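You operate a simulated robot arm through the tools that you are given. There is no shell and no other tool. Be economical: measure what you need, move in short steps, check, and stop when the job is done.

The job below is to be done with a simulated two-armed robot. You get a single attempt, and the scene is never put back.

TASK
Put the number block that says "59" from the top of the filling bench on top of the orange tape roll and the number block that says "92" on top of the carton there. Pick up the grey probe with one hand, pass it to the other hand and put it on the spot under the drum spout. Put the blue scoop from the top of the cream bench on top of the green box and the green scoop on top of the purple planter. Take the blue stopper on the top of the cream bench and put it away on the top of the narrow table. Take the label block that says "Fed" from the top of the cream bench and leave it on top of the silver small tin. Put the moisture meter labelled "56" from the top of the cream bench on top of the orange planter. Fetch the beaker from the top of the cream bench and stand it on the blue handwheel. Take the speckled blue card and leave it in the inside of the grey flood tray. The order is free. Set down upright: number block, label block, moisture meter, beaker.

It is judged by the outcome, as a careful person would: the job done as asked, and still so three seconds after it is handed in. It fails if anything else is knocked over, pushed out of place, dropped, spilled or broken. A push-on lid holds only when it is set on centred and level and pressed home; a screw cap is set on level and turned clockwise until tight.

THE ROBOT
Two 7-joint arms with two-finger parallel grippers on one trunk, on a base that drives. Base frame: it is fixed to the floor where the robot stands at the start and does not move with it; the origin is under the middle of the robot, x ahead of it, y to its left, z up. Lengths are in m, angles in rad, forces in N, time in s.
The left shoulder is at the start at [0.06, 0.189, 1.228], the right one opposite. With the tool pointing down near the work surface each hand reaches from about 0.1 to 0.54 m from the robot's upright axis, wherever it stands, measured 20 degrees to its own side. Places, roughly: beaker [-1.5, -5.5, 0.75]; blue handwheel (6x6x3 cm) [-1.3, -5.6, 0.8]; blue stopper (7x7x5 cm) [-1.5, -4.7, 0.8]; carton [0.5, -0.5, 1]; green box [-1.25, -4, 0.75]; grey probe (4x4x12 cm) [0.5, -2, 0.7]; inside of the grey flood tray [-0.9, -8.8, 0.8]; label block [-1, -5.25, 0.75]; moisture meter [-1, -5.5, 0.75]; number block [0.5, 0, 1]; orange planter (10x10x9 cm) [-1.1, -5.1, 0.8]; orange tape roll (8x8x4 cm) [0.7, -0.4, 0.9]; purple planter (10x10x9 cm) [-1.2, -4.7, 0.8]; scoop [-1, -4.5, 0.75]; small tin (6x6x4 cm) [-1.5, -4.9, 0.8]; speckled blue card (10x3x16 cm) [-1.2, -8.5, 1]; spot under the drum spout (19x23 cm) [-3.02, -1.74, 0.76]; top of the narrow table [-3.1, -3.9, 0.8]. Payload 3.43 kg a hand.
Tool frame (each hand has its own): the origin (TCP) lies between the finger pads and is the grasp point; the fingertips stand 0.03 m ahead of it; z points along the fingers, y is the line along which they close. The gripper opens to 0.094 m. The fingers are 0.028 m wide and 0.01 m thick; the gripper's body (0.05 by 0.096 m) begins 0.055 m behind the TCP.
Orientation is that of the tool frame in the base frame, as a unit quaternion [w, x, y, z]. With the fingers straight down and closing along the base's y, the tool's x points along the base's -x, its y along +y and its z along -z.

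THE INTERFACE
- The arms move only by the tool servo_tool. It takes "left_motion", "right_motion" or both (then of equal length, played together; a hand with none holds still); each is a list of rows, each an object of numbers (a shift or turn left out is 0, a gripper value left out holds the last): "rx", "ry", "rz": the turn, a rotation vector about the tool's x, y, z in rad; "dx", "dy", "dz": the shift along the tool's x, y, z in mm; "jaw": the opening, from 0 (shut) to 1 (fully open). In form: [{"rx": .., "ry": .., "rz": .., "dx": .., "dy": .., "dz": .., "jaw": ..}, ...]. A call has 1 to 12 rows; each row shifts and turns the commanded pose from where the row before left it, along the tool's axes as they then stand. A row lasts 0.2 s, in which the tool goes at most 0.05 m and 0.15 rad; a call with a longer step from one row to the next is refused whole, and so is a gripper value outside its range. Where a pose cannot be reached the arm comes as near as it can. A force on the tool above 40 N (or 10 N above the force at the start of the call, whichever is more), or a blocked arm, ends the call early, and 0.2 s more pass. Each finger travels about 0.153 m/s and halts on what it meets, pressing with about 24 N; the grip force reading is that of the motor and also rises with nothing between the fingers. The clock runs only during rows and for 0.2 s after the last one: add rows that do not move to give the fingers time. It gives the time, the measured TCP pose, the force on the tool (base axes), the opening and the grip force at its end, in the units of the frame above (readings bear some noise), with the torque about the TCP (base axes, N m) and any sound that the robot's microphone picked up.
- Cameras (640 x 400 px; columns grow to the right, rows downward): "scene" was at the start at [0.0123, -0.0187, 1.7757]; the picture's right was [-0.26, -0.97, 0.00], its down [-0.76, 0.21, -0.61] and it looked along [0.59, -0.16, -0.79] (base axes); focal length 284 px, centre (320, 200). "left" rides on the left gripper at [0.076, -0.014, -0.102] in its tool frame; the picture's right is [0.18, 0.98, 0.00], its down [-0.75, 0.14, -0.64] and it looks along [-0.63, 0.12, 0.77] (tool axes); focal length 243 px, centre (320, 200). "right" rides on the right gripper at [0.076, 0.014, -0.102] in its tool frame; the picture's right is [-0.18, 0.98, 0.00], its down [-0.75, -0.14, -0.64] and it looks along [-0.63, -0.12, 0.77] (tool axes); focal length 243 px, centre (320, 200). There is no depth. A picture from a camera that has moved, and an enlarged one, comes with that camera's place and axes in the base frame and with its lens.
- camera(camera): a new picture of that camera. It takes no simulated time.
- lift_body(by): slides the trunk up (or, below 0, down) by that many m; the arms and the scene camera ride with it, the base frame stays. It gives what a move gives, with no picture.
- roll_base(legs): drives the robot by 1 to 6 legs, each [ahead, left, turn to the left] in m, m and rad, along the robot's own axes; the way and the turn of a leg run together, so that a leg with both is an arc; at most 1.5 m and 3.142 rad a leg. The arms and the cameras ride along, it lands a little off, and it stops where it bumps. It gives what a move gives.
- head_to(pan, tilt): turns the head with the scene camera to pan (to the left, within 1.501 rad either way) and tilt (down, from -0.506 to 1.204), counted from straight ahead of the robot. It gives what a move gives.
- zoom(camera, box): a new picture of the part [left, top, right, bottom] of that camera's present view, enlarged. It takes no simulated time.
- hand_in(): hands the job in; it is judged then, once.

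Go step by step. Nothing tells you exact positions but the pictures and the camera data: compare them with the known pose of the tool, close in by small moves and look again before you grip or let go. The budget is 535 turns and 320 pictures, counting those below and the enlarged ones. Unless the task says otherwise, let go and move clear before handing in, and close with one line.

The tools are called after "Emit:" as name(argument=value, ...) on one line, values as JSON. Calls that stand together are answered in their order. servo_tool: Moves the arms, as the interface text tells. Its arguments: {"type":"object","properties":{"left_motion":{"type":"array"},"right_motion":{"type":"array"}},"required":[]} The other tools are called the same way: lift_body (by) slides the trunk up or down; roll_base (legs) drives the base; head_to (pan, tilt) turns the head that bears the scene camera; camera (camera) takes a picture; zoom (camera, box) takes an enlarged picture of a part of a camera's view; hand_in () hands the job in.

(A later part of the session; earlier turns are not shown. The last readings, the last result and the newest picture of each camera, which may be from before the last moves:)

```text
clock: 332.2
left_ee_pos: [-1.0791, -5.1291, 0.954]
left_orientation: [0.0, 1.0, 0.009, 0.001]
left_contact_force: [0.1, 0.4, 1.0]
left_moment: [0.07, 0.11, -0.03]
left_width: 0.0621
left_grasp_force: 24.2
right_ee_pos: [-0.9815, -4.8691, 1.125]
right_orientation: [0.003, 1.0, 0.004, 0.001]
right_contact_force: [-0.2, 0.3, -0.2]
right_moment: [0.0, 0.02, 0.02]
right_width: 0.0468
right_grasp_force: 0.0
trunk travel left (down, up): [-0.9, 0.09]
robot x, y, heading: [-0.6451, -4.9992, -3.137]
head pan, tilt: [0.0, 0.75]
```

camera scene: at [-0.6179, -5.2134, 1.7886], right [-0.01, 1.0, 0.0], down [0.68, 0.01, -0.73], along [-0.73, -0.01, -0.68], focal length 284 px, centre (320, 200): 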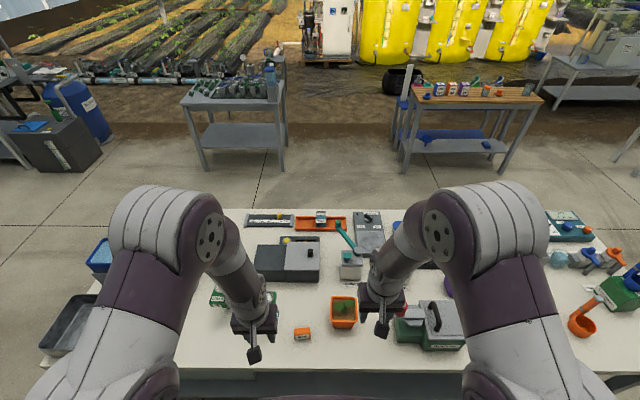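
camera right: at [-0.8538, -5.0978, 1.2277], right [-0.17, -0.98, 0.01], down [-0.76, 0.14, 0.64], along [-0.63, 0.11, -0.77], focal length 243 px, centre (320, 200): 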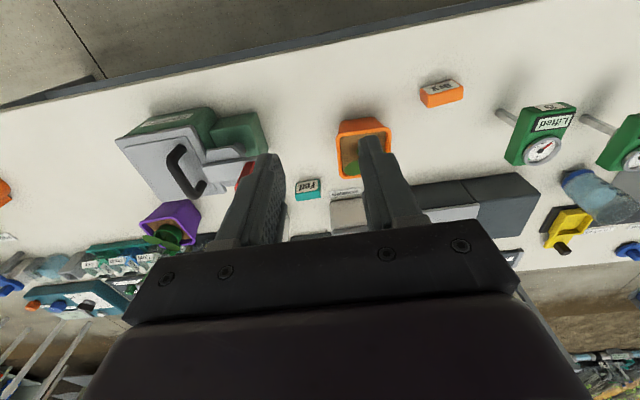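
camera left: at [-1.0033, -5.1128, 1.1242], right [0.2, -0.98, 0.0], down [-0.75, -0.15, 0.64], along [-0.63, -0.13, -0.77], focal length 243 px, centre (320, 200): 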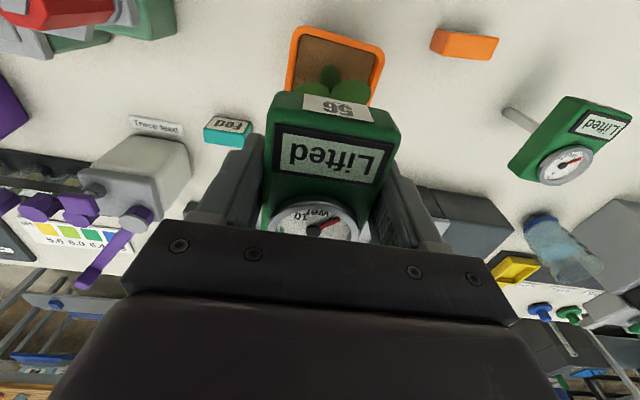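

Emit:
servo_tool(left_motion=[{"jaw": 0.68}, {"jaw": 0.72}, {}, {}])

Emit:
camera(camera="left")

```text
clock: 333.2
left_ee_pos: [-1.0807, -5.1295, 0.9552]
left_orientation: [0.001, 1.0, 0.01, 0.0]
left_contact_force: [0.1, -0.4, 0.4]
left_moment: [0.04, -0.02, 0.0]
left_width: 0.068
left_grasp_force: 0.1
right_ee_pos: [-0.9815, -4.8696, 1.1245]
right_orientation: [0.002, 1.0, 0.005, 0.001]
right_contact_force: [-0.2, 0.9, -0.7]
right_moment: [0.02, 0.0, 0.04]
right_width: 0.0469
right_grasp_force: 0.1
trunk travel left (down, up): [-0.9, 0.09]
robot x, y, heading: [-0.6461, -4.9975, -3.134]
head pan, tilt: [0.0, 0.75]
```

```text
139 pictures are left
camera left: at [-1.0043, -5.1124, 1.057], right [0.2, -0.98, 0.0], down [-0.75, -0.15, 0.64], along [-0.63, -0.13, -0.77], focal length 243 px, centre (320, 200)
```

left: 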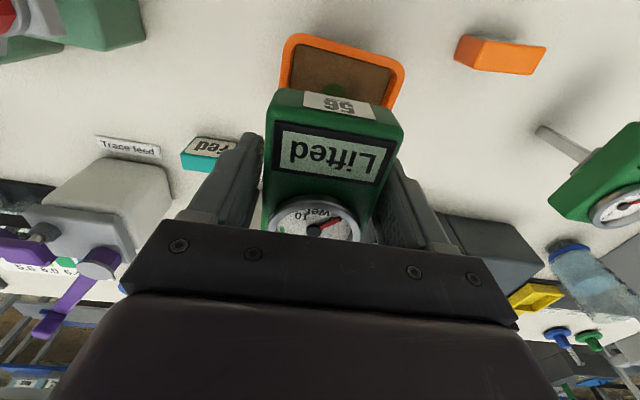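

Emit:
servo_tool(left_motion=[{"jaw": 0.8}, {"jaw": 0.9}, {}, {}, {}])

Emit:
camera(camera="left")

```text
clock: 334.4
left_ee_pos: [-1.0801, -5.1277, 0.9537]
left_orientation: [0.001, 1.0, 0.009, 0.0]
left_contact_force: [-0.3, 0.5, 0.6]
left_moment: [0.01, 0.02, 0.0]
left_width: 0.0845
left_grasp_force: 0.1
right_ee_pos: [-0.982, -4.869, 1.1249]
right_orientation: [0.003, 1.0, 0.005, 0.0]
right_contact_force: [0.7, 0.4, -0.5]
right_moment: [0.01, -0.01, 0.02]
right_width: 0.047
right_grasp_force: 0.1
trunk travel left (down, up): [-0.9, 0.09]
robot x, y, heading: [-0.6449, -4.9961, -3.137]
head pan, tilt: [0.0, 0.75]
```

```text
138 pictures are left
camera left: at [-1.0043, -5.1124, 1.057], right [0.2, -0.98, 0.0], down [-0.75, -0.15, 0.64], along [-0.63, -0.13, -0.77], focal length 243 px, centre (320, 200)
```

left: 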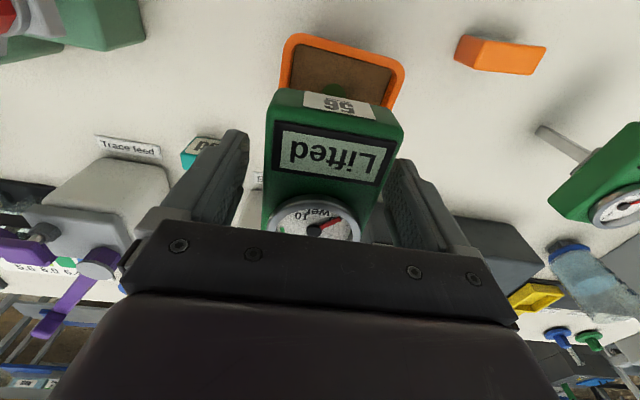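

Emit:
servo_tool(left_motion=[{"jaw": 1.0}, {"jaw": 1.0}, {"dz": -5}, {"dz": -15}, {"dz": -25}, {"dz": -35}, {"dz": -40}, {"dz": -40}, {}])

Emit:
camera(camera="left")

Emit:
zoom(camera="scene", box=[240, 250, 340, 340])

```text
clock: 336.4
left_ee_pos: [-1.0792, -5.1282, 1.1135]
left_orientation: [0.001, 1.0, 0.01, 0.0]
left_contact_force: [0.0, 0.0, 0.0]
left_moment: [0.01, 0.02, 0.02]
left_width: 0.094
left_grasp_force: 0.1
right_ee_pos: [-0.9817, -4.8691, 1.1251]
right_orientation: [0.003, 1.0, 0.005, 0.001]
right_contact_force: [-0.1, 0.9, 0.9]
right_moment: [-0.01, 0.02, -0.01]
right_width: 0.0472
right_grasp_force: 0.0
trunk travel left (down, up): [-0.9, 0.09]
robot x, y, heading: [-0.6491, -4.9984, -3.133]
head pan, tilt: [0.0, 0.75]
```

```text
137 pictures are left
camera left: at [-1.0039, -5.1121, 1.2158], right [0.2, -0.98, 0.0], down [-0.75, -0.15, 0.64], along [-0.63, -0.13, -0.77], focal length 243 px, centre (320, 200)
```

left: 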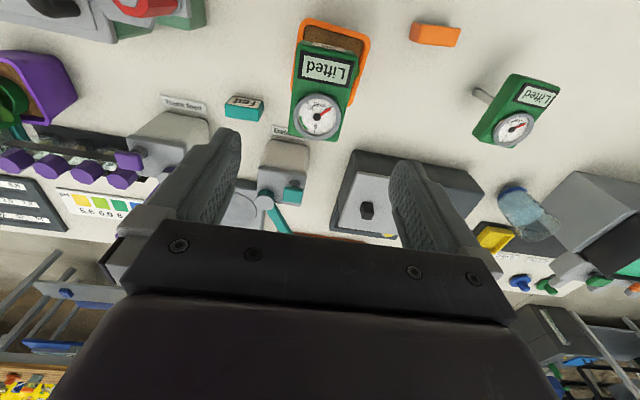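

```text
4.44 times, centred on (290, 295) of scene
camera zoom: at [-0.6698, -4.9981, 1.7886], right [-0.01, 1.0, 0.0], down [0.68, 0.0, -0.73], along [-0.73, 0.0, -0.68], focal length 1263 px, centre (453, -222)
```

zoom: 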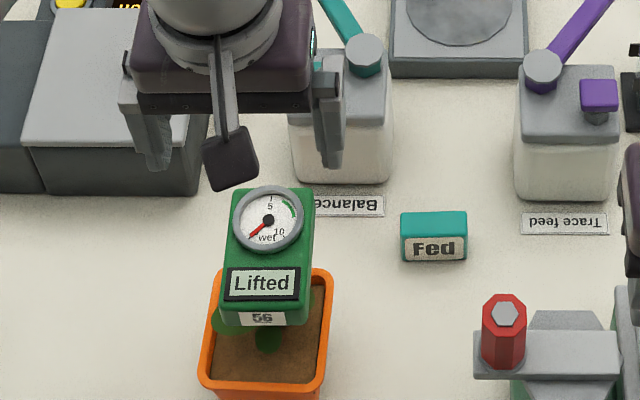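

Emit:
servo_tool(left_motion=[{"dx": 45}, {"dx": 45}, {"dx": 45}, {"dx": 10, "dz": -30}, {}])

Emit:
roll_base(legs=[[0, 0.14, 0]])

Emit:
servo_tool(right_motion=[{"dx": -45, "jaw": 1}, {"dx": -45}, {"dx": -45}, {"dx": -45}, {"dx": -12}, {}])

Emit:
camera(camera="right")

Emit:
zoom(camera="scene", box=[260, 210, 400, 330])

```text
clock: 337.6
left_ee_pos: [-0.9354, -5.1268, 1.1438]
left_orientation: [0.001, 1.0, 0.01, 0.001]
left_contact_force: [0.2, 0.3, -0.9]
left_moment: [0.03, 0.02, 0.03]
left_width: 0.094
left_grasp_force: 0.0
right_ee_pos: [-0.9813, -4.8687, 1.1244]
right_orientation: [0.003, 1.0, 0.004, 0.001]
right_contact_force: [-1.6, -0.9, -0.5]
right_moment: [-0.02, -0.02, -0.01]
right_width: 0.0472
right_grasp_force: 0.1
trunk travel left (down, up): [-0.9, 0.09]
robot x, y, heading: [-0.6461, -4.9984, -3.132]
head pan, tilt: [0.0, 0.75]
```

```text
clock: 338.9
left_ee_pos: [-0.9342, -5.2653, 1.1434]
left_orientation: [0.002, 1.0, 0.008, 0.0]
left_contact_force: [0.2, 0.7, -0.3]
left_moment: [0.01, -0.01, 0.02]
left_width: 0.094
left_grasp_force: 0.1
right_ee_pos: [-0.98, -5.0083, 1.1251]
right_orientation: [0.004, 1.0, 0.004, 0.001]
right_contact_force: [-0.3, -0.2, 0.3]
right_moment: [0.01, 0.01, -0.01]
right_width: 0.0471
right_grasp_force: 0.0
trunk travel left (down, up): [-0.9, 0.09]
robot x, y, heading: [-0.6454, -5.1376, -3.14]
head pan, tilt: [0.0, 0.75]
```

```text
clock: 340.3
left_ee_pos: [-0.935, -5.2688, 1.144]
left_orientation: [0.0, 1.0, 0.009, 0.0]
left_contact_force: [0.6, 0.1, -0.5]
left_moment: [-0.03, 0.0, -0.02]
left_width: 0.0938
left_grasp_force: 0.1
right_ee_pos: [-1.1706, -5.0132, 1.1263]
right_orientation: [0.002, 1.0, 0.004, 0.0]
right_contact_force: [0.8, 0.0, -0.2]
right_moment: [0.02, 0.02, 0.01]
right_width: 0.0941
right_grasp_force: 0.0
trunk travel left (down, up): [-0.9, 0.09]
robot x, y, heading: [-0.6457, -5.1387, -3.14]
head pan, tilt: [0.0, 0.75]
```

```text
135 pictures are left
camera right: at [-1.0954, -5.0262, 1.2287], right [-0.18, -0.98, 0.0], down [-0.75, 0.14, 0.64], along [-0.63, 0.11, -0.77], focal length 243 px, centre (320, 200)
```

right: 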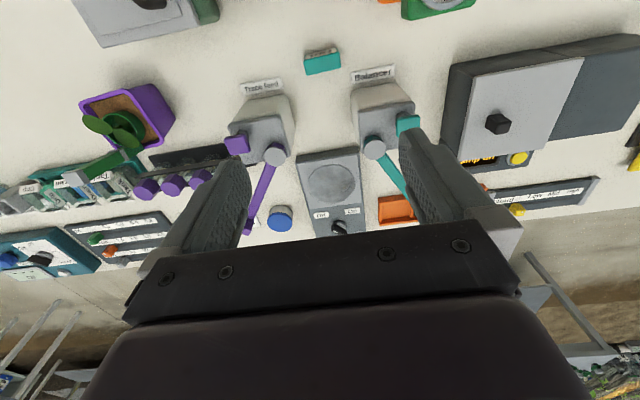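

```text
3.33 times, centred on (330, 270) of scene
camera zoom: at [-0.6673, -5.1407, 1.7886], right [-0.01, 1.0, 0.0], down [0.68, 0.0, -0.73], along [-0.73, 0.0, -0.68], focal length 947 px, centre (287, -33)
```

zoom: 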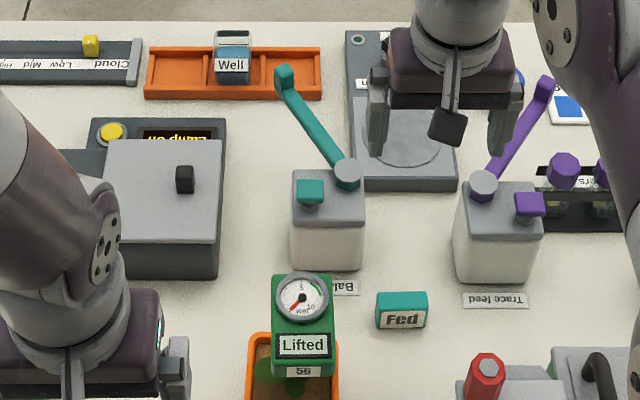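

Emit:
servo_tool(right_motion=[{"dx": -5, "dy": 3, "dz": 40}, {"dz": 45}, {"dz": 45}, {"dz": 45}, {"dz": 40}, {}])

Emit:
camera(camera="right")

Emit:
zoom(camera="scene", box=[260, 210, 400, 330])

```text
clock: 341.7
left_ee_pos: [-0.935, -5.2686, 1.1436]
left_orientation: [0.001, 1.0, 0.009, -0.001]
left_contact_force: [-0.8, 0.5, -0.2]
left_moment: [0.02, -0.01, -0.02]
left_width: 0.0939
left_grasp_force: 0.0
right_ee_pos: [-1.1748, -5.0158, 0.9082]
right_orientation: [0.004, 1.0, 0.003, 0.0]
right_contact_force: [0.3, 0.5, -0.1]
right_moment: [-0.01, 0.02, -0.01]
right_width: 0.0943
right_grasp_force: 0.1
trunk travel left (down, up): [-0.9, 0.09]
robot x, y, heading: [-0.643, -5.1396, -3.135]
head pan, tilt: [0.0, 0.75]
```

```text
133 pictures are left
camera right: at [-1.0991, -5.0285, 1.0113], right [-0.18, -0.98, 0.0], down [-0.75, 0.14, 0.64], along [-0.63, 0.11, -0.77], focal length 243 px, centre (320, 200)
```

right: 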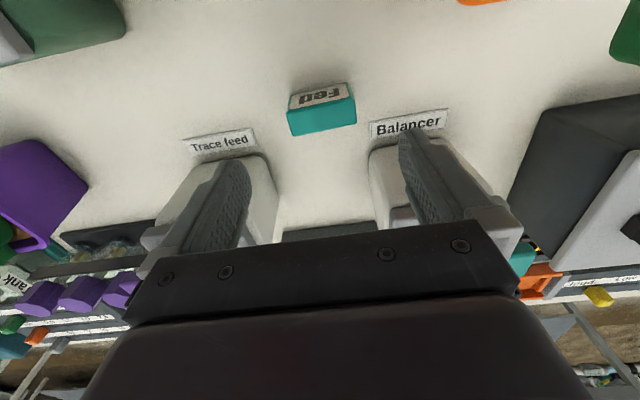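

```text
3.33 times, centred on (330, 270) of scene
camera zoom: at [-0.6677, -5.1402, 1.7886], right [-0.01, 1.0, 0.0], down [0.68, 0.0, -0.73], along [-0.73, 0.0, -0.68], focal length 947 px, centre (287, -33)
```

zoom: 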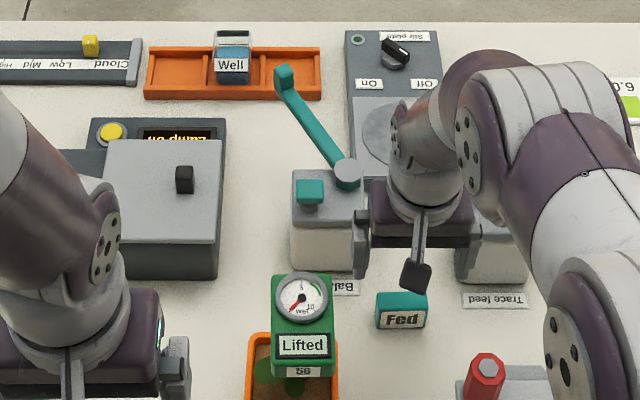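

Emit:
servo_tool(right_motion=[{"dy": 1, "dz": 40}, {"dz": 35}, {"dz": 12}, {"jaw": 0.3}, {}, {}, {}])

Emit:
camera(camera="right")

```text
clock: 343.3
left_ee_pos: [-0.9353, -5.2677, 1.1429]
left_orientation: [0.001, 1.0, 0.009, 0.0]
left_contact_force: [0.4, 0.3, -0.1]
left_moment: [0.04, -0.01, 0.0]
left_width: 0.0941
left_grasp_force: 0.2
right_ee_pos: [-1.1767, -5.0173, 0.8225]
right_orientation: [0.003, 1.0, 0.003, 0.001]
right_contact_force: [-0.3, 1.3, -0.3]
right_moment: [-0.02, 0.0, -0.02]
right_width: 0.0585
right_grasp_force: 23.7
trunk travel left (down, up): [-0.9, 0.09]
robot x, y, heading: [-0.6452, -5.1386, -3.133]
head pan, tilt: [0.0, 0.75]
```

```text
131 pictures are left
camera right: at [-1.1001, -5.0307, 0.9243], right [-0.18, -0.98, 0.0], down [-0.76, 0.14, 0.64], along [-0.63, 0.11, -0.77], focal length 243 px, centre (320, 200)
```

right: 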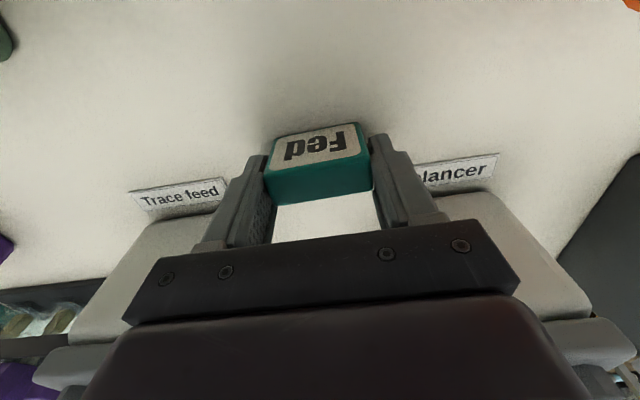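

Emit:
servo_tool(right_motion=[{"dz": -10}, {"dz": -40}, {"dz": -45}, {"dz": -45}, {"dz": -45}, {"dz": -45}, {"dz": -40}, {"dz": -35}, {"dx": 45}, {"dx": 45}, {"dx": 45}, {}])

Emit:
roll_base(legs=[[-0.27, 0, 0], [0, -0.9, 0], [0, -0.85, 0], [0, 0, 1.57], [0, 0, 1.56]])

Emit:
camera(camera="right")

```text
clock: 345.9
left_ee_pos: [-0.9359, -5.2677, 1.1426]
left_orientation: [0.002, 1.0, 0.009, 0.0]
left_contact_force: [0.4, 0.3, 0.8]
left_moment: [-0.02, 0.01, -0.06]
left_width: 0.094
left_grasp_force: 0.1
right_ee_pos: [-1.0415, -5.0155, 1.1268]
right_orientation: [0.002, 1.0, 0.004, 0.001]
right_contact_force: [0.6, -0.7, -0.8]
right_moment: [0.0, -0.04, 0.02]
right_width: 0.0585
right_grasp_force: 24.1
trunk travel left (down, up): [-0.9, 0.09]
robot x, y, heading: [-0.6482, -5.1428, -3.135]
head pan, tilt: [0.0, 0.75]
```

```text
clock: 363.9
left_ee_pos: [-0.0778, -3.2641, 1.1435]
left_orientation: [0.001, -0.005, 1.0, 0.0]
left_contact_force: [0.3, -0.1, -0.5]
left_moment: [0.0, -0.01, 0.01]
left_width: 0.094
left_grasp_force: 0.0
right_ee_pos: [0.0269, -3.5178, 1.127]
right_orientation: [0.0, 0.0, 1.0, 0.002]
right_contact_force: [0.7, 0.1, 0.0]
right_moment: [-0.01, 0.0, 0.01]
right_width: 0.0582
right_grasp_force: 24.2
trunk travel left (down, up): [-0.9, 0.09]
robot x, y, heading: [-0.3689, -3.3909, 0.001]
head pan, tilt: [0.0, 0.75]
```

```text
130 pictures are left
camera right: at [-0.0498, -3.5042, 1.2293], right [0.18, 0.98, 0.0], down [0.75, -0.14, 0.64], along [0.63, -0.11, -0.77], focal length 243 px, centre (320, 200)
```

right: 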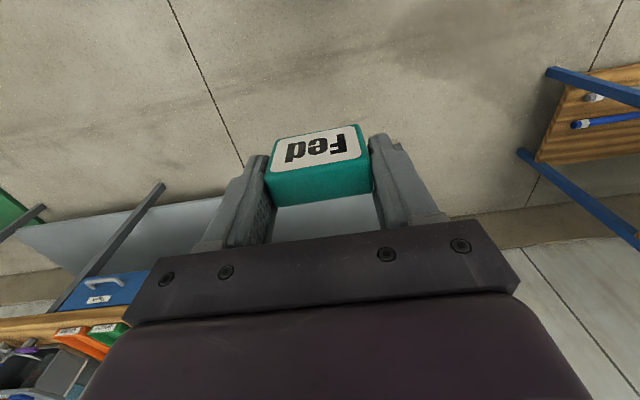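

Emit:
roll_base(legs=[[-1.0, 0, 0], [-0.82, 0, 0], [0, -1.3, 0], [0.33, 0, 0]])

Emit:
camera(camera="scene")

Emit:
camera(camera="right")

```text
clock: 381.2
left_ee_pos: [-1.6258, -4.5839, 1.1426]
left_orientation: [0.0, 0.012, 1.0, 0.001]
left_contact_force: [-0.5, 0.0, -0.5]
left_moment: [-0.01, 0.01, 0.0]
left_width: 0.0939
left_grasp_force: 0.1
right_ee_pos: [-1.5318, -4.8408, 1.1274]
right_orientation: [0.0, 0.017, 1.0, 0.004]
right_contact_force: [0.4, 0.2, -0.7]
right_moment: [-0.02, -0.01, -0.03]
right_width: 0.0583
right_grasp_force: 23.9
trunk travel left (down, up): [-0.9, 0.09]
robot x, y, heading: [-1.9136, -4.6973, -0.04]
head pan, tilt: [0.0, 0.75]
```

```text
129 pictures are left
camera scene: at [-1.8983, -4.6978, 1.7887], right [-0.04, -1.0, 0.0], down [-0.68, 0.03, -0.73], along [0.73, -0.03, -0.68], focal length 284 px, centre (320, 200)
```

scene: 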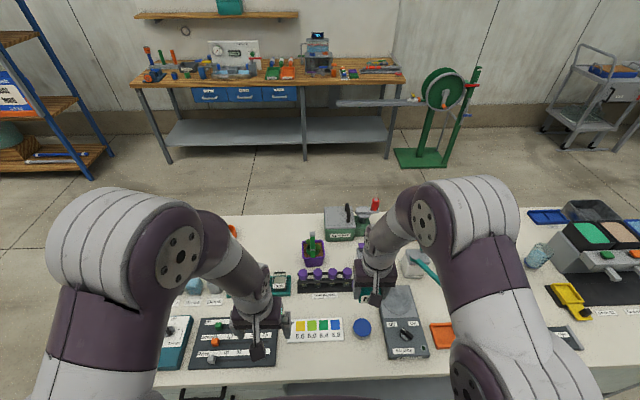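

```text
128 pictures are left
camera right: at [-1.6069, -4.8239, 1.2297], right [0.22, 0.98, 0.0], down [0.75, -0.17, 0.64], along [0.63, -0.14, -0.77], focal length 243 px, centre (320, 200)
```

right: 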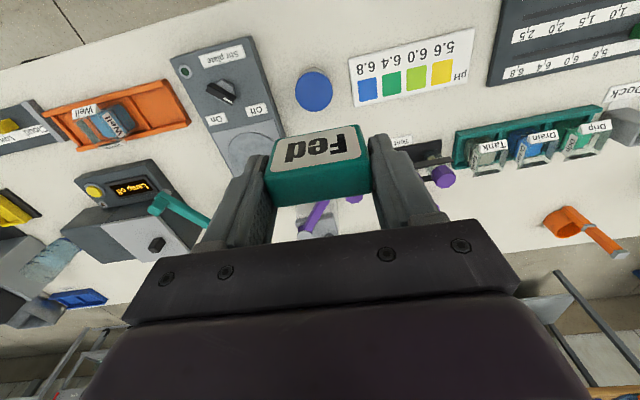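

Emit:
servo_tool(right_motion=[{"dx": -34, "dy": -14}, {"dz": 45}, {"dz": 45}, {"dz": 45}, {"dz": 45}, {"dz": 30}, {}])

Emit:
camera(camera="right")

Emit:
zoom(camera="scene", box=[300, 270, 420, 370])

```text
clock: 382.8
left_ee_pos: [-1.6249, -4.5832, 1.1432]
left_orientation: [0.0, 0.013, 1.0, 0.001]
left_contact_force: [-0.3, 0.3, 0.6]
left_moment: [-0.01, -0.02, -0.02]
left_width: 0.0943
left_grasp_force: 0.1
right_ee_pos: [-1.4961, -4.855, 0.9143]
right_orientation: [0.0, 0.017, 1.0, 0.003]
right_contact_force: [0.4, -0.4, -0.7]
right_moment: [0.0, -0.01, 0.02]
right_width: 0.0582
right_grasp_force: 24.0
trunk travel left (down, up): [-0.9, 0.09]
robot x, y, heading: [-1.9195, -4.6952, -0.044]
head pan, tilt: [0.0, 0.75]
```

```text
127 pictures are left
camera right: at [-1.572, -4.8389, 1.0178], right [0.22, 0.98, 0.0], down [0.75, -0.17, 0.64], along [0.63, -0.14, -0.77], focal length 243 px, centre (320, 200)
```

right: 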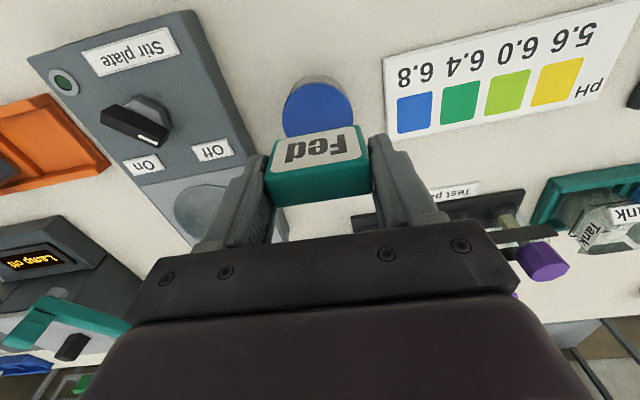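

```text
4.00 times, centred on (360, 320) of scene
camera zoom: at [-1.8967, -4.698, 1.7886], right [-0.04, -1.0, 0.0], down [-0.68, 0.03, -0.73], along [0.73, -0.03, -0.68], focal length 1136 px, centre (160, -280)
```

zoom: 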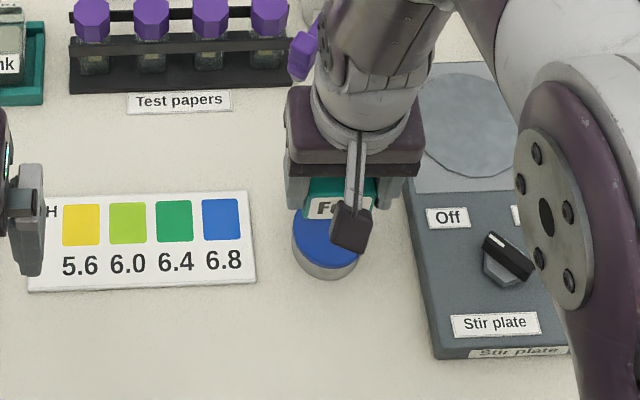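

Emit:
servo_tool(right_motion=[{"dx": 6, "dz": 20}, {"dz": 15}, {"dz": 8}, {}])

Emit:
camera(camera="right")

```text
clock: 383.8
left_ee_pos: [-1.6246, -4.5827, 1.143]
left_orientation: [0.001, 0.014, 1.0, 0.001]
left_contact_force: [-0.7, 0.0, -0.6]
left_moment: [0.0, -0.01, 0.01]
left_width: 0.0941
left_grasp_force: 0.2
right_ee_pos: [-1.5025, -4.8535, 0.8742]
right_orientation: [-0.001, 0.018, 1.0, 0.002]
right_contact_force: [-0.5, 0.1, -0.3]
right_moment: [-0.02, 0.02, 0.04]
right_width: 0.0584
right_grasp_force: 24.0
trunk travel left (down, up): [-0.9, 0.09]
robot x, y, heading: [-1.9171, -4.6968, -0.039]
head pan, tilt: [0.0, 0.75]
```

```text
125 pictures are left
camera right: at [-1.5778, -4.8379, 0.9763], right [0.22, 0.98, 0.0], down [0.75, -0.17, 0.64], along [0.63, -0.14, -0.77], focal length 243 px, centre (320, 200)
```

right: 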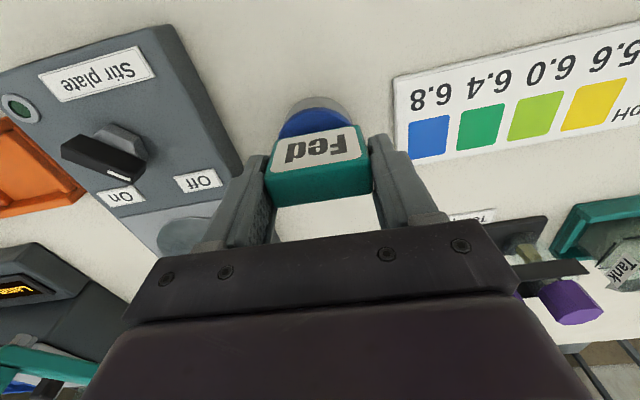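

Emit:
servo_tool(right_motion=[{"dz": 4}, {"dz": 3}, {"dz": 3}, {}])

```text
clock: 384.8
left_ee_pos: [-1.6242, -4.5829, 1.143]
left_orientation: [0.001, 0.013, 1.0, 0.0]
left_contact_force: [0.4, -0.6, -1.1]
left_moment: [0.01, 0.02, 0.0]
left_width: 0.0938
left_grasp_force: 0.0
right_ee_pos: [-1.503, -4.8553, 0.8637]
right_orientation: [-0.001, 0.017, 1.0, 0.002]
right_contact_force: [0.3, -0.2, -0.7]
right_moment: [0.0, 0.0, -0.02]
right_width: 0.0582
right_grasp_force: 24.2
trunk travel left (down, up): [-0.9, 0.09]
robot x, y, heading: [-1.92, -4.6989, -0.033]
head pan, tilt: [0.0, 0.75]
```

Emit:
servo_tool(right_motion=[{"dz": 2}, {"dz": 2}, {}])

```text
clock: 385.6
left_ee_pos: [-1.6254, -4.5827, 1.1426]
left_orientation: [0.0, 0.013, 1.0, 0.0]
left_contact_force: [0.7, 0.0, 0.6]
left_moment: [-0.01, 0.02, 0.0]
left_width: 0.094
left_grasp_force: 0.1
right_ee_pos: [-1.5018, -4.8554, 0.8598]
right_orientation: [0.0, 0.017, 1.0, 0.003]
right_contact_force: [-0.9, -0.8, -0.8]
right_moment: [-0.04, -0.02, 0.03]
right_width: 0.0582
right_grasp_force: 24.0
trunk travel left (down, up): [-0.9, 0.09]
robot x, y, heading: [-1.9172, -4.6969, -0.043]
head pan, tilt: [0.0, 0.75]
```

Emit:
servo_tool(right_motion=[{"dz": 2}, {"dz": 2}, {}])

```text
clock: 386.4
left_ee_pos: [-1.6262, -4.5824, 1.1436]
left_orientation: [0.001, 0.013, 1.0, -0.001]
left_contact_force: [0.4, 0.1, 0.7]
left_moment: [0.03, -0.02, 0.0]
left_width: 0.0941
left_grasp_force: 0.0
right_ee_pos: [-1.5019, -4.8544, 0.8567]
right_orientation: [0.002, 0.017, 1.0, 0.003]
right_contact_force: [-1.4, -1.2, 17.6]
right_moment: [-0.04, 0.12, 0.04]
right_width: 0.0581
right_grasp_force: 24.0
trunk travel left (down, up): [-0.9, 0.09]
robot x, y, heading: [-1.9204, -4.6978, -0.041]
head pan, tilt: [0.0, 0.75]
```

Emit:
servo_tool(right_motion=[{"dz": -1}, {"jaw": 0.7}, {"jaw": 0.8}, {"jaw": 0.8}, {}])

Emit:
servo_tool(right_motion=[{"dz": -10}, {"dz": -30}, {"dz": -40}, {"dz": -45}, {"dz": -45}, {"dz": -45}, {"dz": -40}, {"dx": 40}, {}])

Emit:
camera(camera="right")

Emit:
zoom(camera="scene", box=[300, 270, 420, 370])

```text
clock: 387.6
left_ee_pos: [-1.6246, -4.5838, 1.1435]
left_orientation: [0.0, 0.013, 1.0, 0.0]
left_contact_force: [-0.7, 0.1, -0.8]
left_moment: [0.0, 0.0, 0.03]
left_width: 0.0941
left_grasp_force: 0.0
right_ee_pos: [-1.5025, -4.8549, 0.8563]
right_orientation: [-0.002, 0.018, 1.0, 0.003]
right_contact_force: [0.8, 0.4, 0.2]
right_moment: [-0.01, 0.0, -0.02]
right_width: 0.0754
right_grasp_force: 0.1
trunk travel left (down, up): [-0.9, 0.09]
robot x, y, heading: [-1.9204, -4.7003, -0.036]
head pan, tilt: [0.0, 0.75]
```

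```text
clock: 389.6
left_ee_pos: [-1.6255, -4.5829, 1.1434]
left_orientation: [0.0, 0.013, 1.0, 0.001]
left_contact_force: [0.0, 0.2, 0.2]
left_moment: [-0.03, 0.01, -0.03]
left_width: 0.0942
left_grasp_force: 0.0
right_ee_pos: [-1.5399, -4.857, 1.1129]
right_orientation: [-0.001, 0.017, 1.0, 0.002]
right_contact_force: [0.5, -0.3, -1.0]
right_moment: [0.02, 0.03, -0.01]
right_width: 0.0754
right_grasp_force: 0.0
trunk travel left (down, up): [-0.9, 0.09]
robot x, y, heading: [-1.9155, -4.6975, -0.037]
head pan, tilt: [0.0, 0.75]
```

```text
124 pictures are left
camera right: at [-1.6161, -4.8395, 1.2154], right [0.22, 0.98, 0.0], down [0.75, -0.17, 0.64], along [0.63, -0.14, -0.77], focal length 243 px, centre (320, 200)
```

right: 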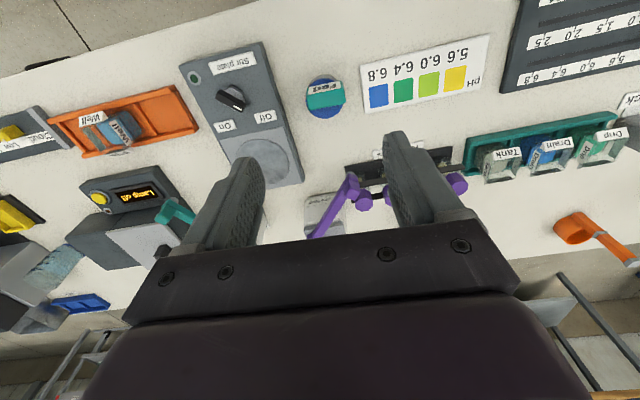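

```text
4.00 times, centred on (360, 320) of scene
camera zoom: at [-1.8954, -4.6979, 1.7886], right [-0.04, -1.0, 0.0], down [-0.68, 0.03, -0.73], along [0.73, -0.03, -0.68], focal length 1136 px, centre (160, -280)
```

zoom: 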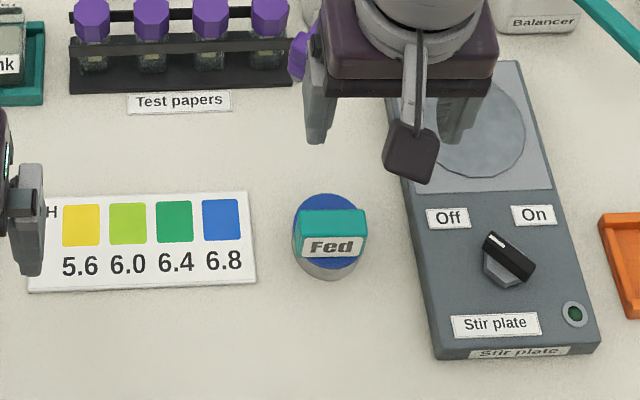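

Emit:
servo_tool(right_motion=[{"dx": 40}, {"dx": 30}, {}])

Emit:
roll_base(legs=[[-0.35, 0, 0], [0, 0, -1.53], [1.0, 0, 0]])

Emit:
head_to(pan=0.3, tilt=0.4)

Emit:
camera(camera="scene")

```text
clock: 390.4
left_ee_pos: [-1.6242, -4.5833, 1.1433]
left_orientation: [0.0, 0.014, 1.0, 0.001]
left_contact_force: [-0.7, 0.4, 0.2]
left_moment: [-0.01, 0.01, 0.0]
left_width: 0.0941
left_grasp_force: 0.1
right_ee_pos: [-1.6117, -4.8528, 1.1101]
right_orientation: [-0.001, 0.018, 1.0, 0.002]
right_contact_force: [-0.4, -0.3, 0.4]
right_moment: [-0.01, 0.02, 0.01]
right_width: 0.0752
right_grasp_force: 0.1
trunk travel left (down, up): [-0.9, 0.09]
robot x, y, heading: [-1.9169, -4.6962, -0.035]
head pan, tilt: [0.0, 0.75]
```

```text
clock: 401.3
left_ee_pos: [-2.1713, -5.9923, 1.1428]
left_orientation: [0.001, 0.712, 0.702, -0.001]
left_contact_force: [0.7, -0.3, 0.2]
left_moment: [0.03, 0.03, 0.01]
left_width: 0.094
left_grasp_force: 0.0
right_ee_pos: [-2.4422, -6.0086, 1.1103]
right_orientation: [0.002, 0.714, 0.7, 0.002]
right_contact_force: [-0.8, -0.5, 0.3]
right_moment: [0.04, 0.0, -0.01]
right_width: 0.0755
right_grasp_force: 0.2
trunk travel left (down, up): [-0.9, 0.09]
robot x, y, heading: [-2.2909, -5.7, -1.596]
head pan, tilt: [0.0, 0.75]
```

```text
clock: 402.1
left_ee_pos: [-2.1718, -5.9932, 1.1429]
left_orientation: [0.0, 0.711, 0.703, 0.0]
left_contact_force: [0.0, 0.3, 0.1]
left_moment: [-0.01, 0.0, 0.04]
left_width: 0.0939
left_grasp_force: 0.1
right_ee_pos: [-2.4424, -6.009, 1.1114]
right_orientation: [0.002, 0.714, 0.7, 0.003]
right_contact_force: [-0.4, 0.5, 0.2]
right_moment: [0.01, 0.01, -0.01]
right_width: 0.0752
right_grasp_force: 0.0
trunk travel left (down, up): [-0.9, 0.09]
robot x, y, heading: [-2.2932, -5.6986, -1.593]
head pan, tilt: [0.3, 0.4]
```

```text
122 pictures are left
camera scene: at [-2.2647, -5.7285, 1.8196], right [-0.96, -0.27, 0.0], down [-0.11, 0.38, -0.92], along [0.25, -0.89, -0.39], focal length 284 px, centre (320, 200)
```

scene: 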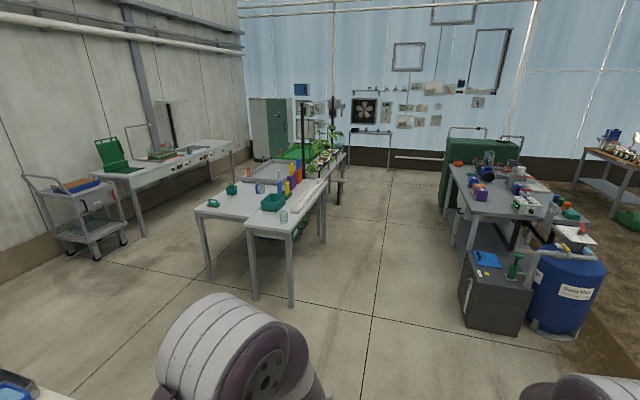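

Emit:
zoom(camera="scene", box=[180, 80, 380, 240])

```text
2.50 times, centred on (280, 160) of scene
camera zoom: at [-2.2647, -5.7285, 1.8196], right [-0.96, -0.27, 0.0], down [-0.11, 0.38, -0.92], along [0.25, -0.89, -0.39], focal length 710 px, centre (420, 300)
```

zoom: 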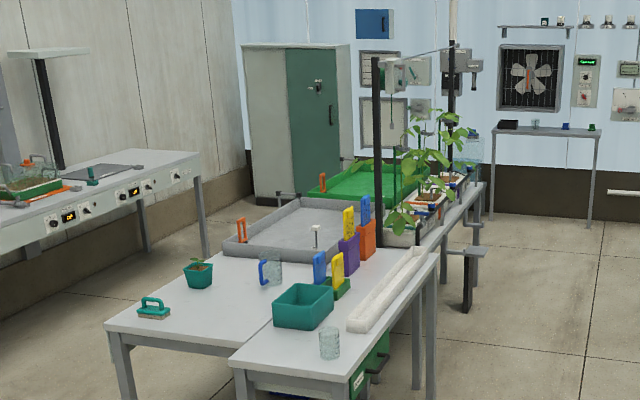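

Emit:
roll_base(legs=[[1.3, 0.05, 0.02], [1.25, 0.05, 0], [0, 0, 1.57]])

Emit:
head_to(pan=0, tilt=0.5)

Emit:
camera(camera="scene")

```text
clock: 418.3
left_ee_pos: [-1.9166, -8.115, 1.1429]
left_orientation: [0.0, 0.016, 1.0, 0.001]
left_contact_force: [-0.4, 0.0, 0.2]
left_moment: [0.02, 0.0, 0.03]
left_width: 0.0941
left_grasp_force: 0.1
right_ee_pos: [-1.9049, -8.3883, 1.111]
right_orientation: [0.0, 0.021, 1.0, 0.003]
right_contact_force: [1.1, -0.4, -0.1]
right_moment: [0.01, -0.01, 0.01]
right_width: 0.0752
right_grasp_force: 0.1
trunk travel left (down, up): [-0.9, 0.09]
robot x, y, heading: [-2.2135, -8.2281, -0.045]
head pan, tilt: [0.3, 0.4]
```

```text
clock: 419.1
left_ee_pos: [-1.915, -8.1166, 1.142]
left_orientation: [0.0, 0.016, 1.0, 0.001]
left_contact_force: [-1.3, 0.7, 0.5]
left_moment: [0.0, -0.03, 0.02]
left_width: 0.0939
left_grasp_force: 0.0
right_ee_pos: [-1.9042, -8.3865, 1.1097]
right_orientation: [-0.001, 0.021, 1.0, 0.003]
right_contact_force: [0.7, 0.2, 0.1]
right_moment: [0.01, -0.02, 0.0]
right_width: 0.0752
right_grasp_force: 0.1
trunk travel left (down, up): [-0.9, 0.09]
robot x, y, heading: [-2.2093, -8.2306, -0.043]
head pan, tilt: [0.0, 0.499]
```

```text
120 pictures are left
camera scene: at [-2.1801, -8.2297, 1.8106], right [-0.04, -1.0, 0.0], down [-0.48, 0.02, -0.88], along [0.88, -0.04, -0.48], focal length 284 px, centre (320, 200)
```

scene: 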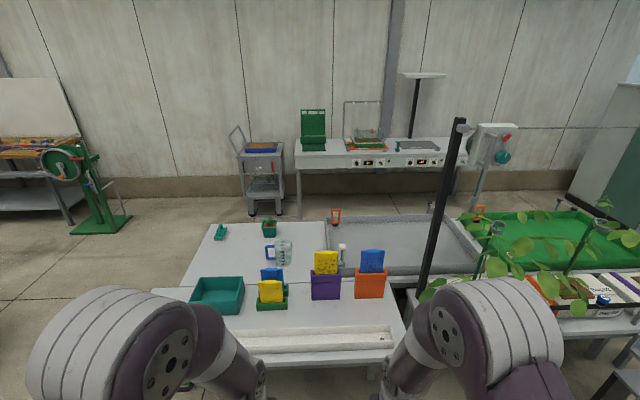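

Emit:
zoom(camera="scene", box=[180, 200, 420, 360])

Emit:
zoom(camera="scene", box=[250, 240, 390, 320])

```text
2.50 times, centred on (300, 280) of scene
camera zoom: at [-2.1801, -8.2297, 1.8106], right [-0.04, -1.0, 0.0], down [-0.48, 0.02, -0.88], along [0.88, -0.04, -0.48], focal length 710 px, centre (370, 0)
```

zoom: 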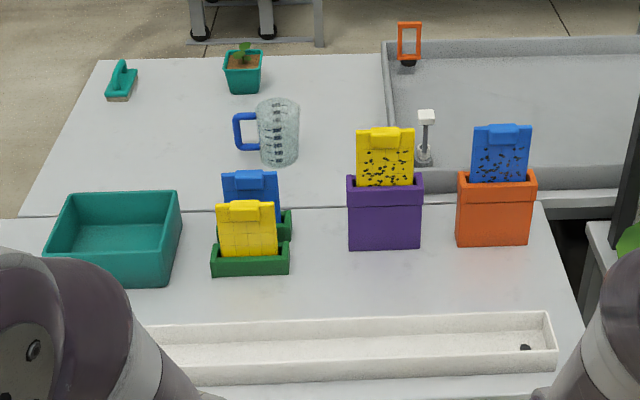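

```text
4.57 times, centred on (320, 280) of scene
camera zoom: at [-2.1801, -8.2297, 1.8106], right [-0.04, -1.0, 0.0], down [-0.48, 0.02, -0.88], along [0.88, -0.04, -0.48], focal length 1299 px, centre (320, -166)
```

zoom: 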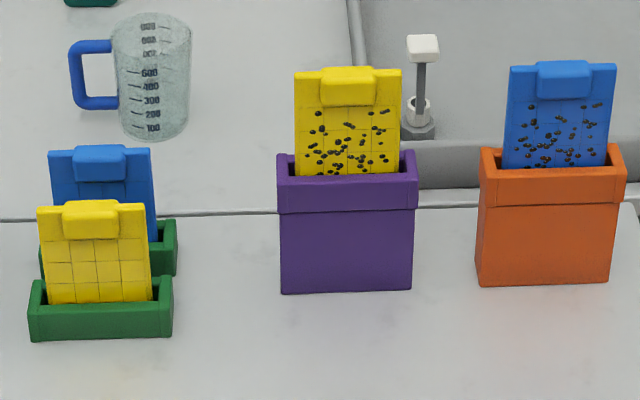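

Emit:
roll_base(legs=[[0, -0.07, 0.043], [0.38, 0, 0]])

Emit:
servo_tool(right_motion=[{"rz": -0.143}, {"rz": -0.143}, {"rz": -0.143}, {"rz": -0.143}, {"rz": -0.143}, {"rz": -0.143}, {"rz": -0.143}, {"rz": -0.143}, {"rz": -0.143}, {"rz": -0.143}, {"rz": -0.14, "jaw": 0.8}, {}])

Emit:
camera(camera="right")

Emit:
camera(camera="scene")

```text
clock: 422.1
left_ee_pos: [-1.5443, -8.1756, 1.1431]
left_orientation: [0.0, -0.005, 1.0, 0.001]
left_contact_force: [0.3, 0.4, 0.2]
left_moment: [-0.03, 0.0, 0.01]
left_width: 0.094
left_grasp_force: 0.1
right_ee_pos: [-1.5224, -8.4461, 1.111]
right_orientation: [0.0, 0.0, 1.0, 0.003]
right_contact_force: [-0.3, -0.3, -0.4]
right_moment: [-0.02, -0.04, -0.01]
right_width: 0.0751
right_grasp_force: 0.0
trunk travel left (down, up): [-0.9, 0.09]
robot x, y, heading: [-1.8298, -8.2997, -0.008]
head pan, tilt: [0.0, 0.499]
```

```text
clock: 424.7
left_ee_pos: [-1.5442, -8.1766, 1.1431]
left_orientation: [0.0, -0.005, 1.0, 0.001]
left_contact_force: [-0.5, 0.3, 0.7]
left_moment: [0.01, -0.02, 0.0]
left_width: 0.094
left_grasp_force: 0.1
right_ee_pos: [-1.5214, -8.4455, 1.112]
right_orientation: [0.001, -0.707, 0.707, 0.002]
right_contact_force: [-0.7, -0.6, -0.6]
right_moment: [-0.03, -0.01, 0.03]
right_width: 0.075
right_grasp_force: 0.1
trunk travel left (down, up): [-0.9, 0.09]
robot x, y, heading: [-1.8339, -8.3038, -0.001]
head pan, tilt: [0.0, 0.499]
```

```text
117 pictures are left
camera right: at [-1.5361, -8.5219, 1.2137], right [-0.98, 0.18, 0.0], down [0.14, 0.75, 0.65], along [0.12, 0.63, -0.76], focal length 243 px, centre (320, 200)
```

right: 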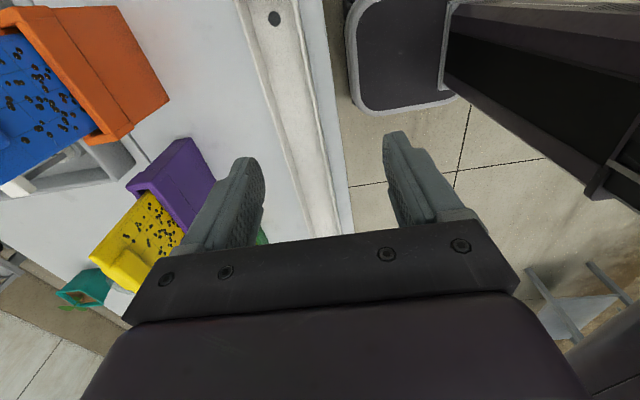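

```text
116 pictures are left
camera scene: at [-1.8032, -8.3003, 1.8106], right [0.0, -1.0, 0.0], down [-0.48, 0.0, -0.88], along [0.88, 0.0, -0.48], focal length 284 px, centre (320, 200)
```

scene: 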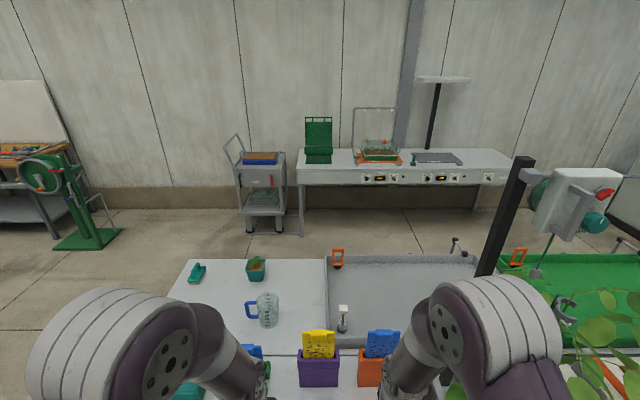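

Emit:
servo_tool(right_motion=[{"dz": -40}, {"dy": -40, "dx": 15}, {"dy": -40, "dx": 15}, {"dy": -40, "dx": 15}, {"dy": -40, "dx": 10}, {"dy": -40}, {}])

Emit:
camera(camera="right")

Emit:
head_to(pan=-0.2, tilt=0.75)

Emit:
camera(camera="scene")

```text
clock: 426.3
left_ee_pos: [-1.5468, -8.1758, 1.1423]
left_orientation: [0.002, -0.005, 1.0, 0.001]
left_contact_force: [-0.4, -0.1, 0.3]
left_moment: [0.01, 0.03, 0.02]
left_width: 0.0942
left_grasp_force: 0.1
right_ee_pos: [-1.3237, -8.5028, 1.1499]
right_orientation: [0.002, -0.706, 0.708, 0.002]
right_contact_force: [0.3, 0.3, 0.5]
right_moment: [-0.01, -0.02, 0.0]
right_width: 0.0753
right_grasp_force: 0.0
trunk travel left (down, up): [-0.9, 0.09]
robot x, y, heading: [-1.8355, -8.3023, -0.003]
head pan, tilt: [0.0, 0.499]
```

```text
115 pictures are left
camera right: at [-1.3376, -8.5791, 1.2531], right [-0.98, 0.19, 0.0], down [0.14, 0.75, 0.65], along [0.12, 0.63, -0.76], focal length 243 px, centre (320, 200)
```

right: 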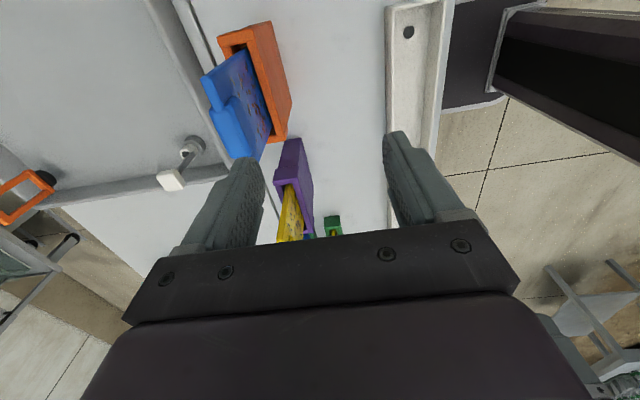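

```text
clock: 427.1
left_ee_pos: [-1.5445, -8.1754, 1.1428]
left_orientation: [0.0, -0.004, 1.0, 0.001]
left_contact_force: [0.4, -0.6, -0.1]
left_moment: [-0.01, 0.0, 0.0]
left_width: 0.0941
left_grasp_force: 0.1
right_ee_pos: [-1.3231, -8.5025, 1.1509]
right_orientation: [0.002, -0.707, 0.708, 0.002]
right_contact_force: [0.0, -0.1, -0.4]
right_moment: [0.0, 0.01, 0.02]
right_width: 0.0751
right_grasp_force: 0.0
trunk travel left (down, up): [-0.9, 0.09]
robot x, y, heading: [-1.8365, -8.3025, -0.005]
head pan, tilt: [-0.201, 0.75]
```

```text
114 pictures are left
camera scene: at [-1.8131, -8.3168, 1.7887], right [-0.2, -0.98, 0.0], down [-0.67, 0.14, -0.73], along [0.72, -0.15, -0.68], focal length 284 px, centre (320, 200)
```

scene: 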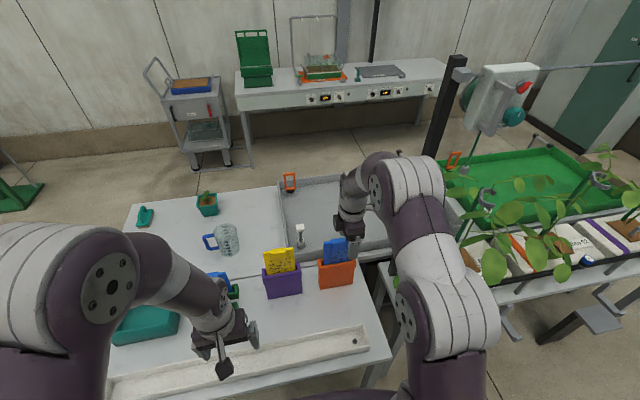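

Emit:
zoom(camera="right", box=[160, 0, 340, 180])

Emit:
zoom(camera="scene", box=[280, 210, 400, 300])

```text
2.22 times, centred on (250, 90) of right
camera zoom: at [-1.337, -8.5791, 1.2524], right [-0.98, 0.19, 0.0], down [0.14, 0.75, 0.65], along [0.12, 0.63, -0.76], focal length 539 px, centre (476, 444)
```

zoom: 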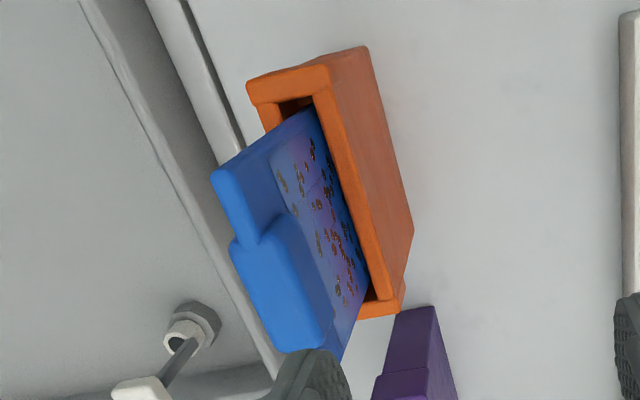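

```text
4.44 times, centred on (340, 255) of scene
camera zoom: at [-1.8131, -8.3168, 1.7887], right [-0.2, -0.98, 0.0], down [-0.67, 0.14, -0.73], along [0.72, -0.15, -0.68], focal length 1263 px, centre (231, -44)
```

zoom: 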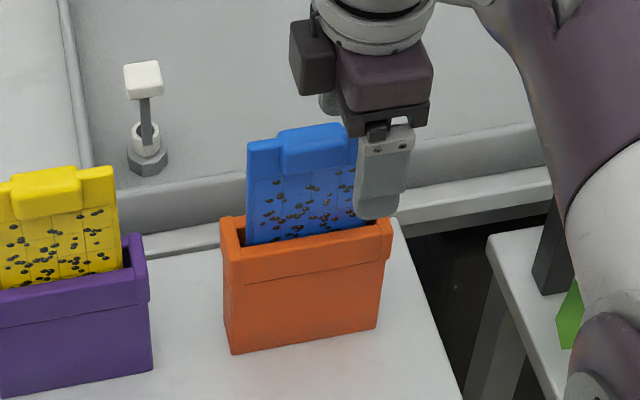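

Emit:
servo_tool(right_motion=[{"dy": -40}, {"dy": -40}, {"dy": -18, "dx": 2}, {"dz": 30}, {"dz": 15}, {}])

Emit:
camera(camera="right")

Emit:
zoom(camera="scene", box=[280, 200, 400, 290])

```text
clock: 428.4
left_ee_pos: [-1.5449, -8.1751, 1.1435]
left_orientation: [0.001, -0.004, 1.0, 0.001]
left_contact_force: [-1.1, 0.1, 0.5]
left_moment: [-0.02, -0.02, 0.02]
left_width: 0.094
left_grasp_force: 0.0
right_ee_pos: [-1.2459, -8.5023, 1.0958]
right_orientation: [0.002, -0.706, 0.708, 0.002]
right_contact_force: [1.1, 0.1, 0.2]
right_moment: [0.01, -0.04, 0.01]
right_width: 0.0752
right_grasp_force: 0.1
right hand out of reach, approached as far as the arm can: row 2, 3
trunk travel left (down, up): [-0.9, 0.09]
robot x, y, heading: [-1.8366, -8.2962, -0.007]
head pan, tilt: [-0.201, 0.75]
```

```text
111 pictures are left
camera right: at [-1.261, -8.579, 1.1977], right [-0.98, 0.19, 0.0], down [0.14, 0.75, 0.65], along [0.12, 0.63, -0.76], focal length 243 px, centre (320, 200)
```

right: 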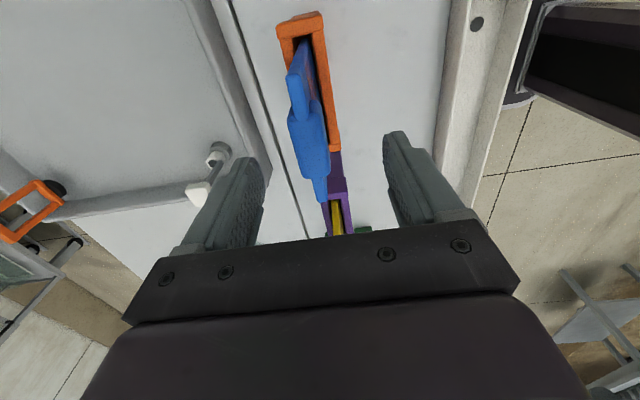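

```text
4.44 times, centred on (340, 245) of scene
camera zoom: at [-1.8141, -8.3168, 1.7886], right [-0.2, -0.98, 0.0], down [-0.67, 0.14, -0.73], along [0.72, -0.15, -0.68], focal length 1263 px, centre (231, 0)
```

zoom: 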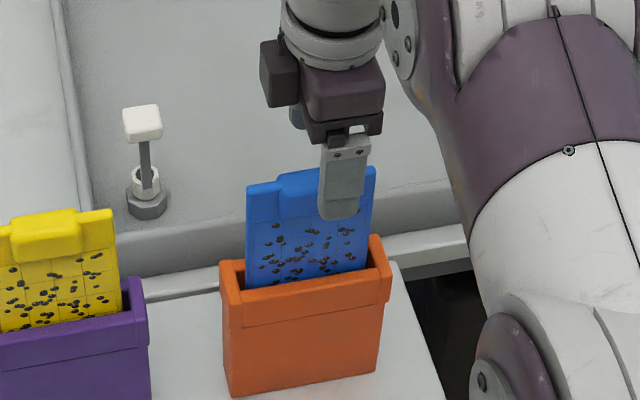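

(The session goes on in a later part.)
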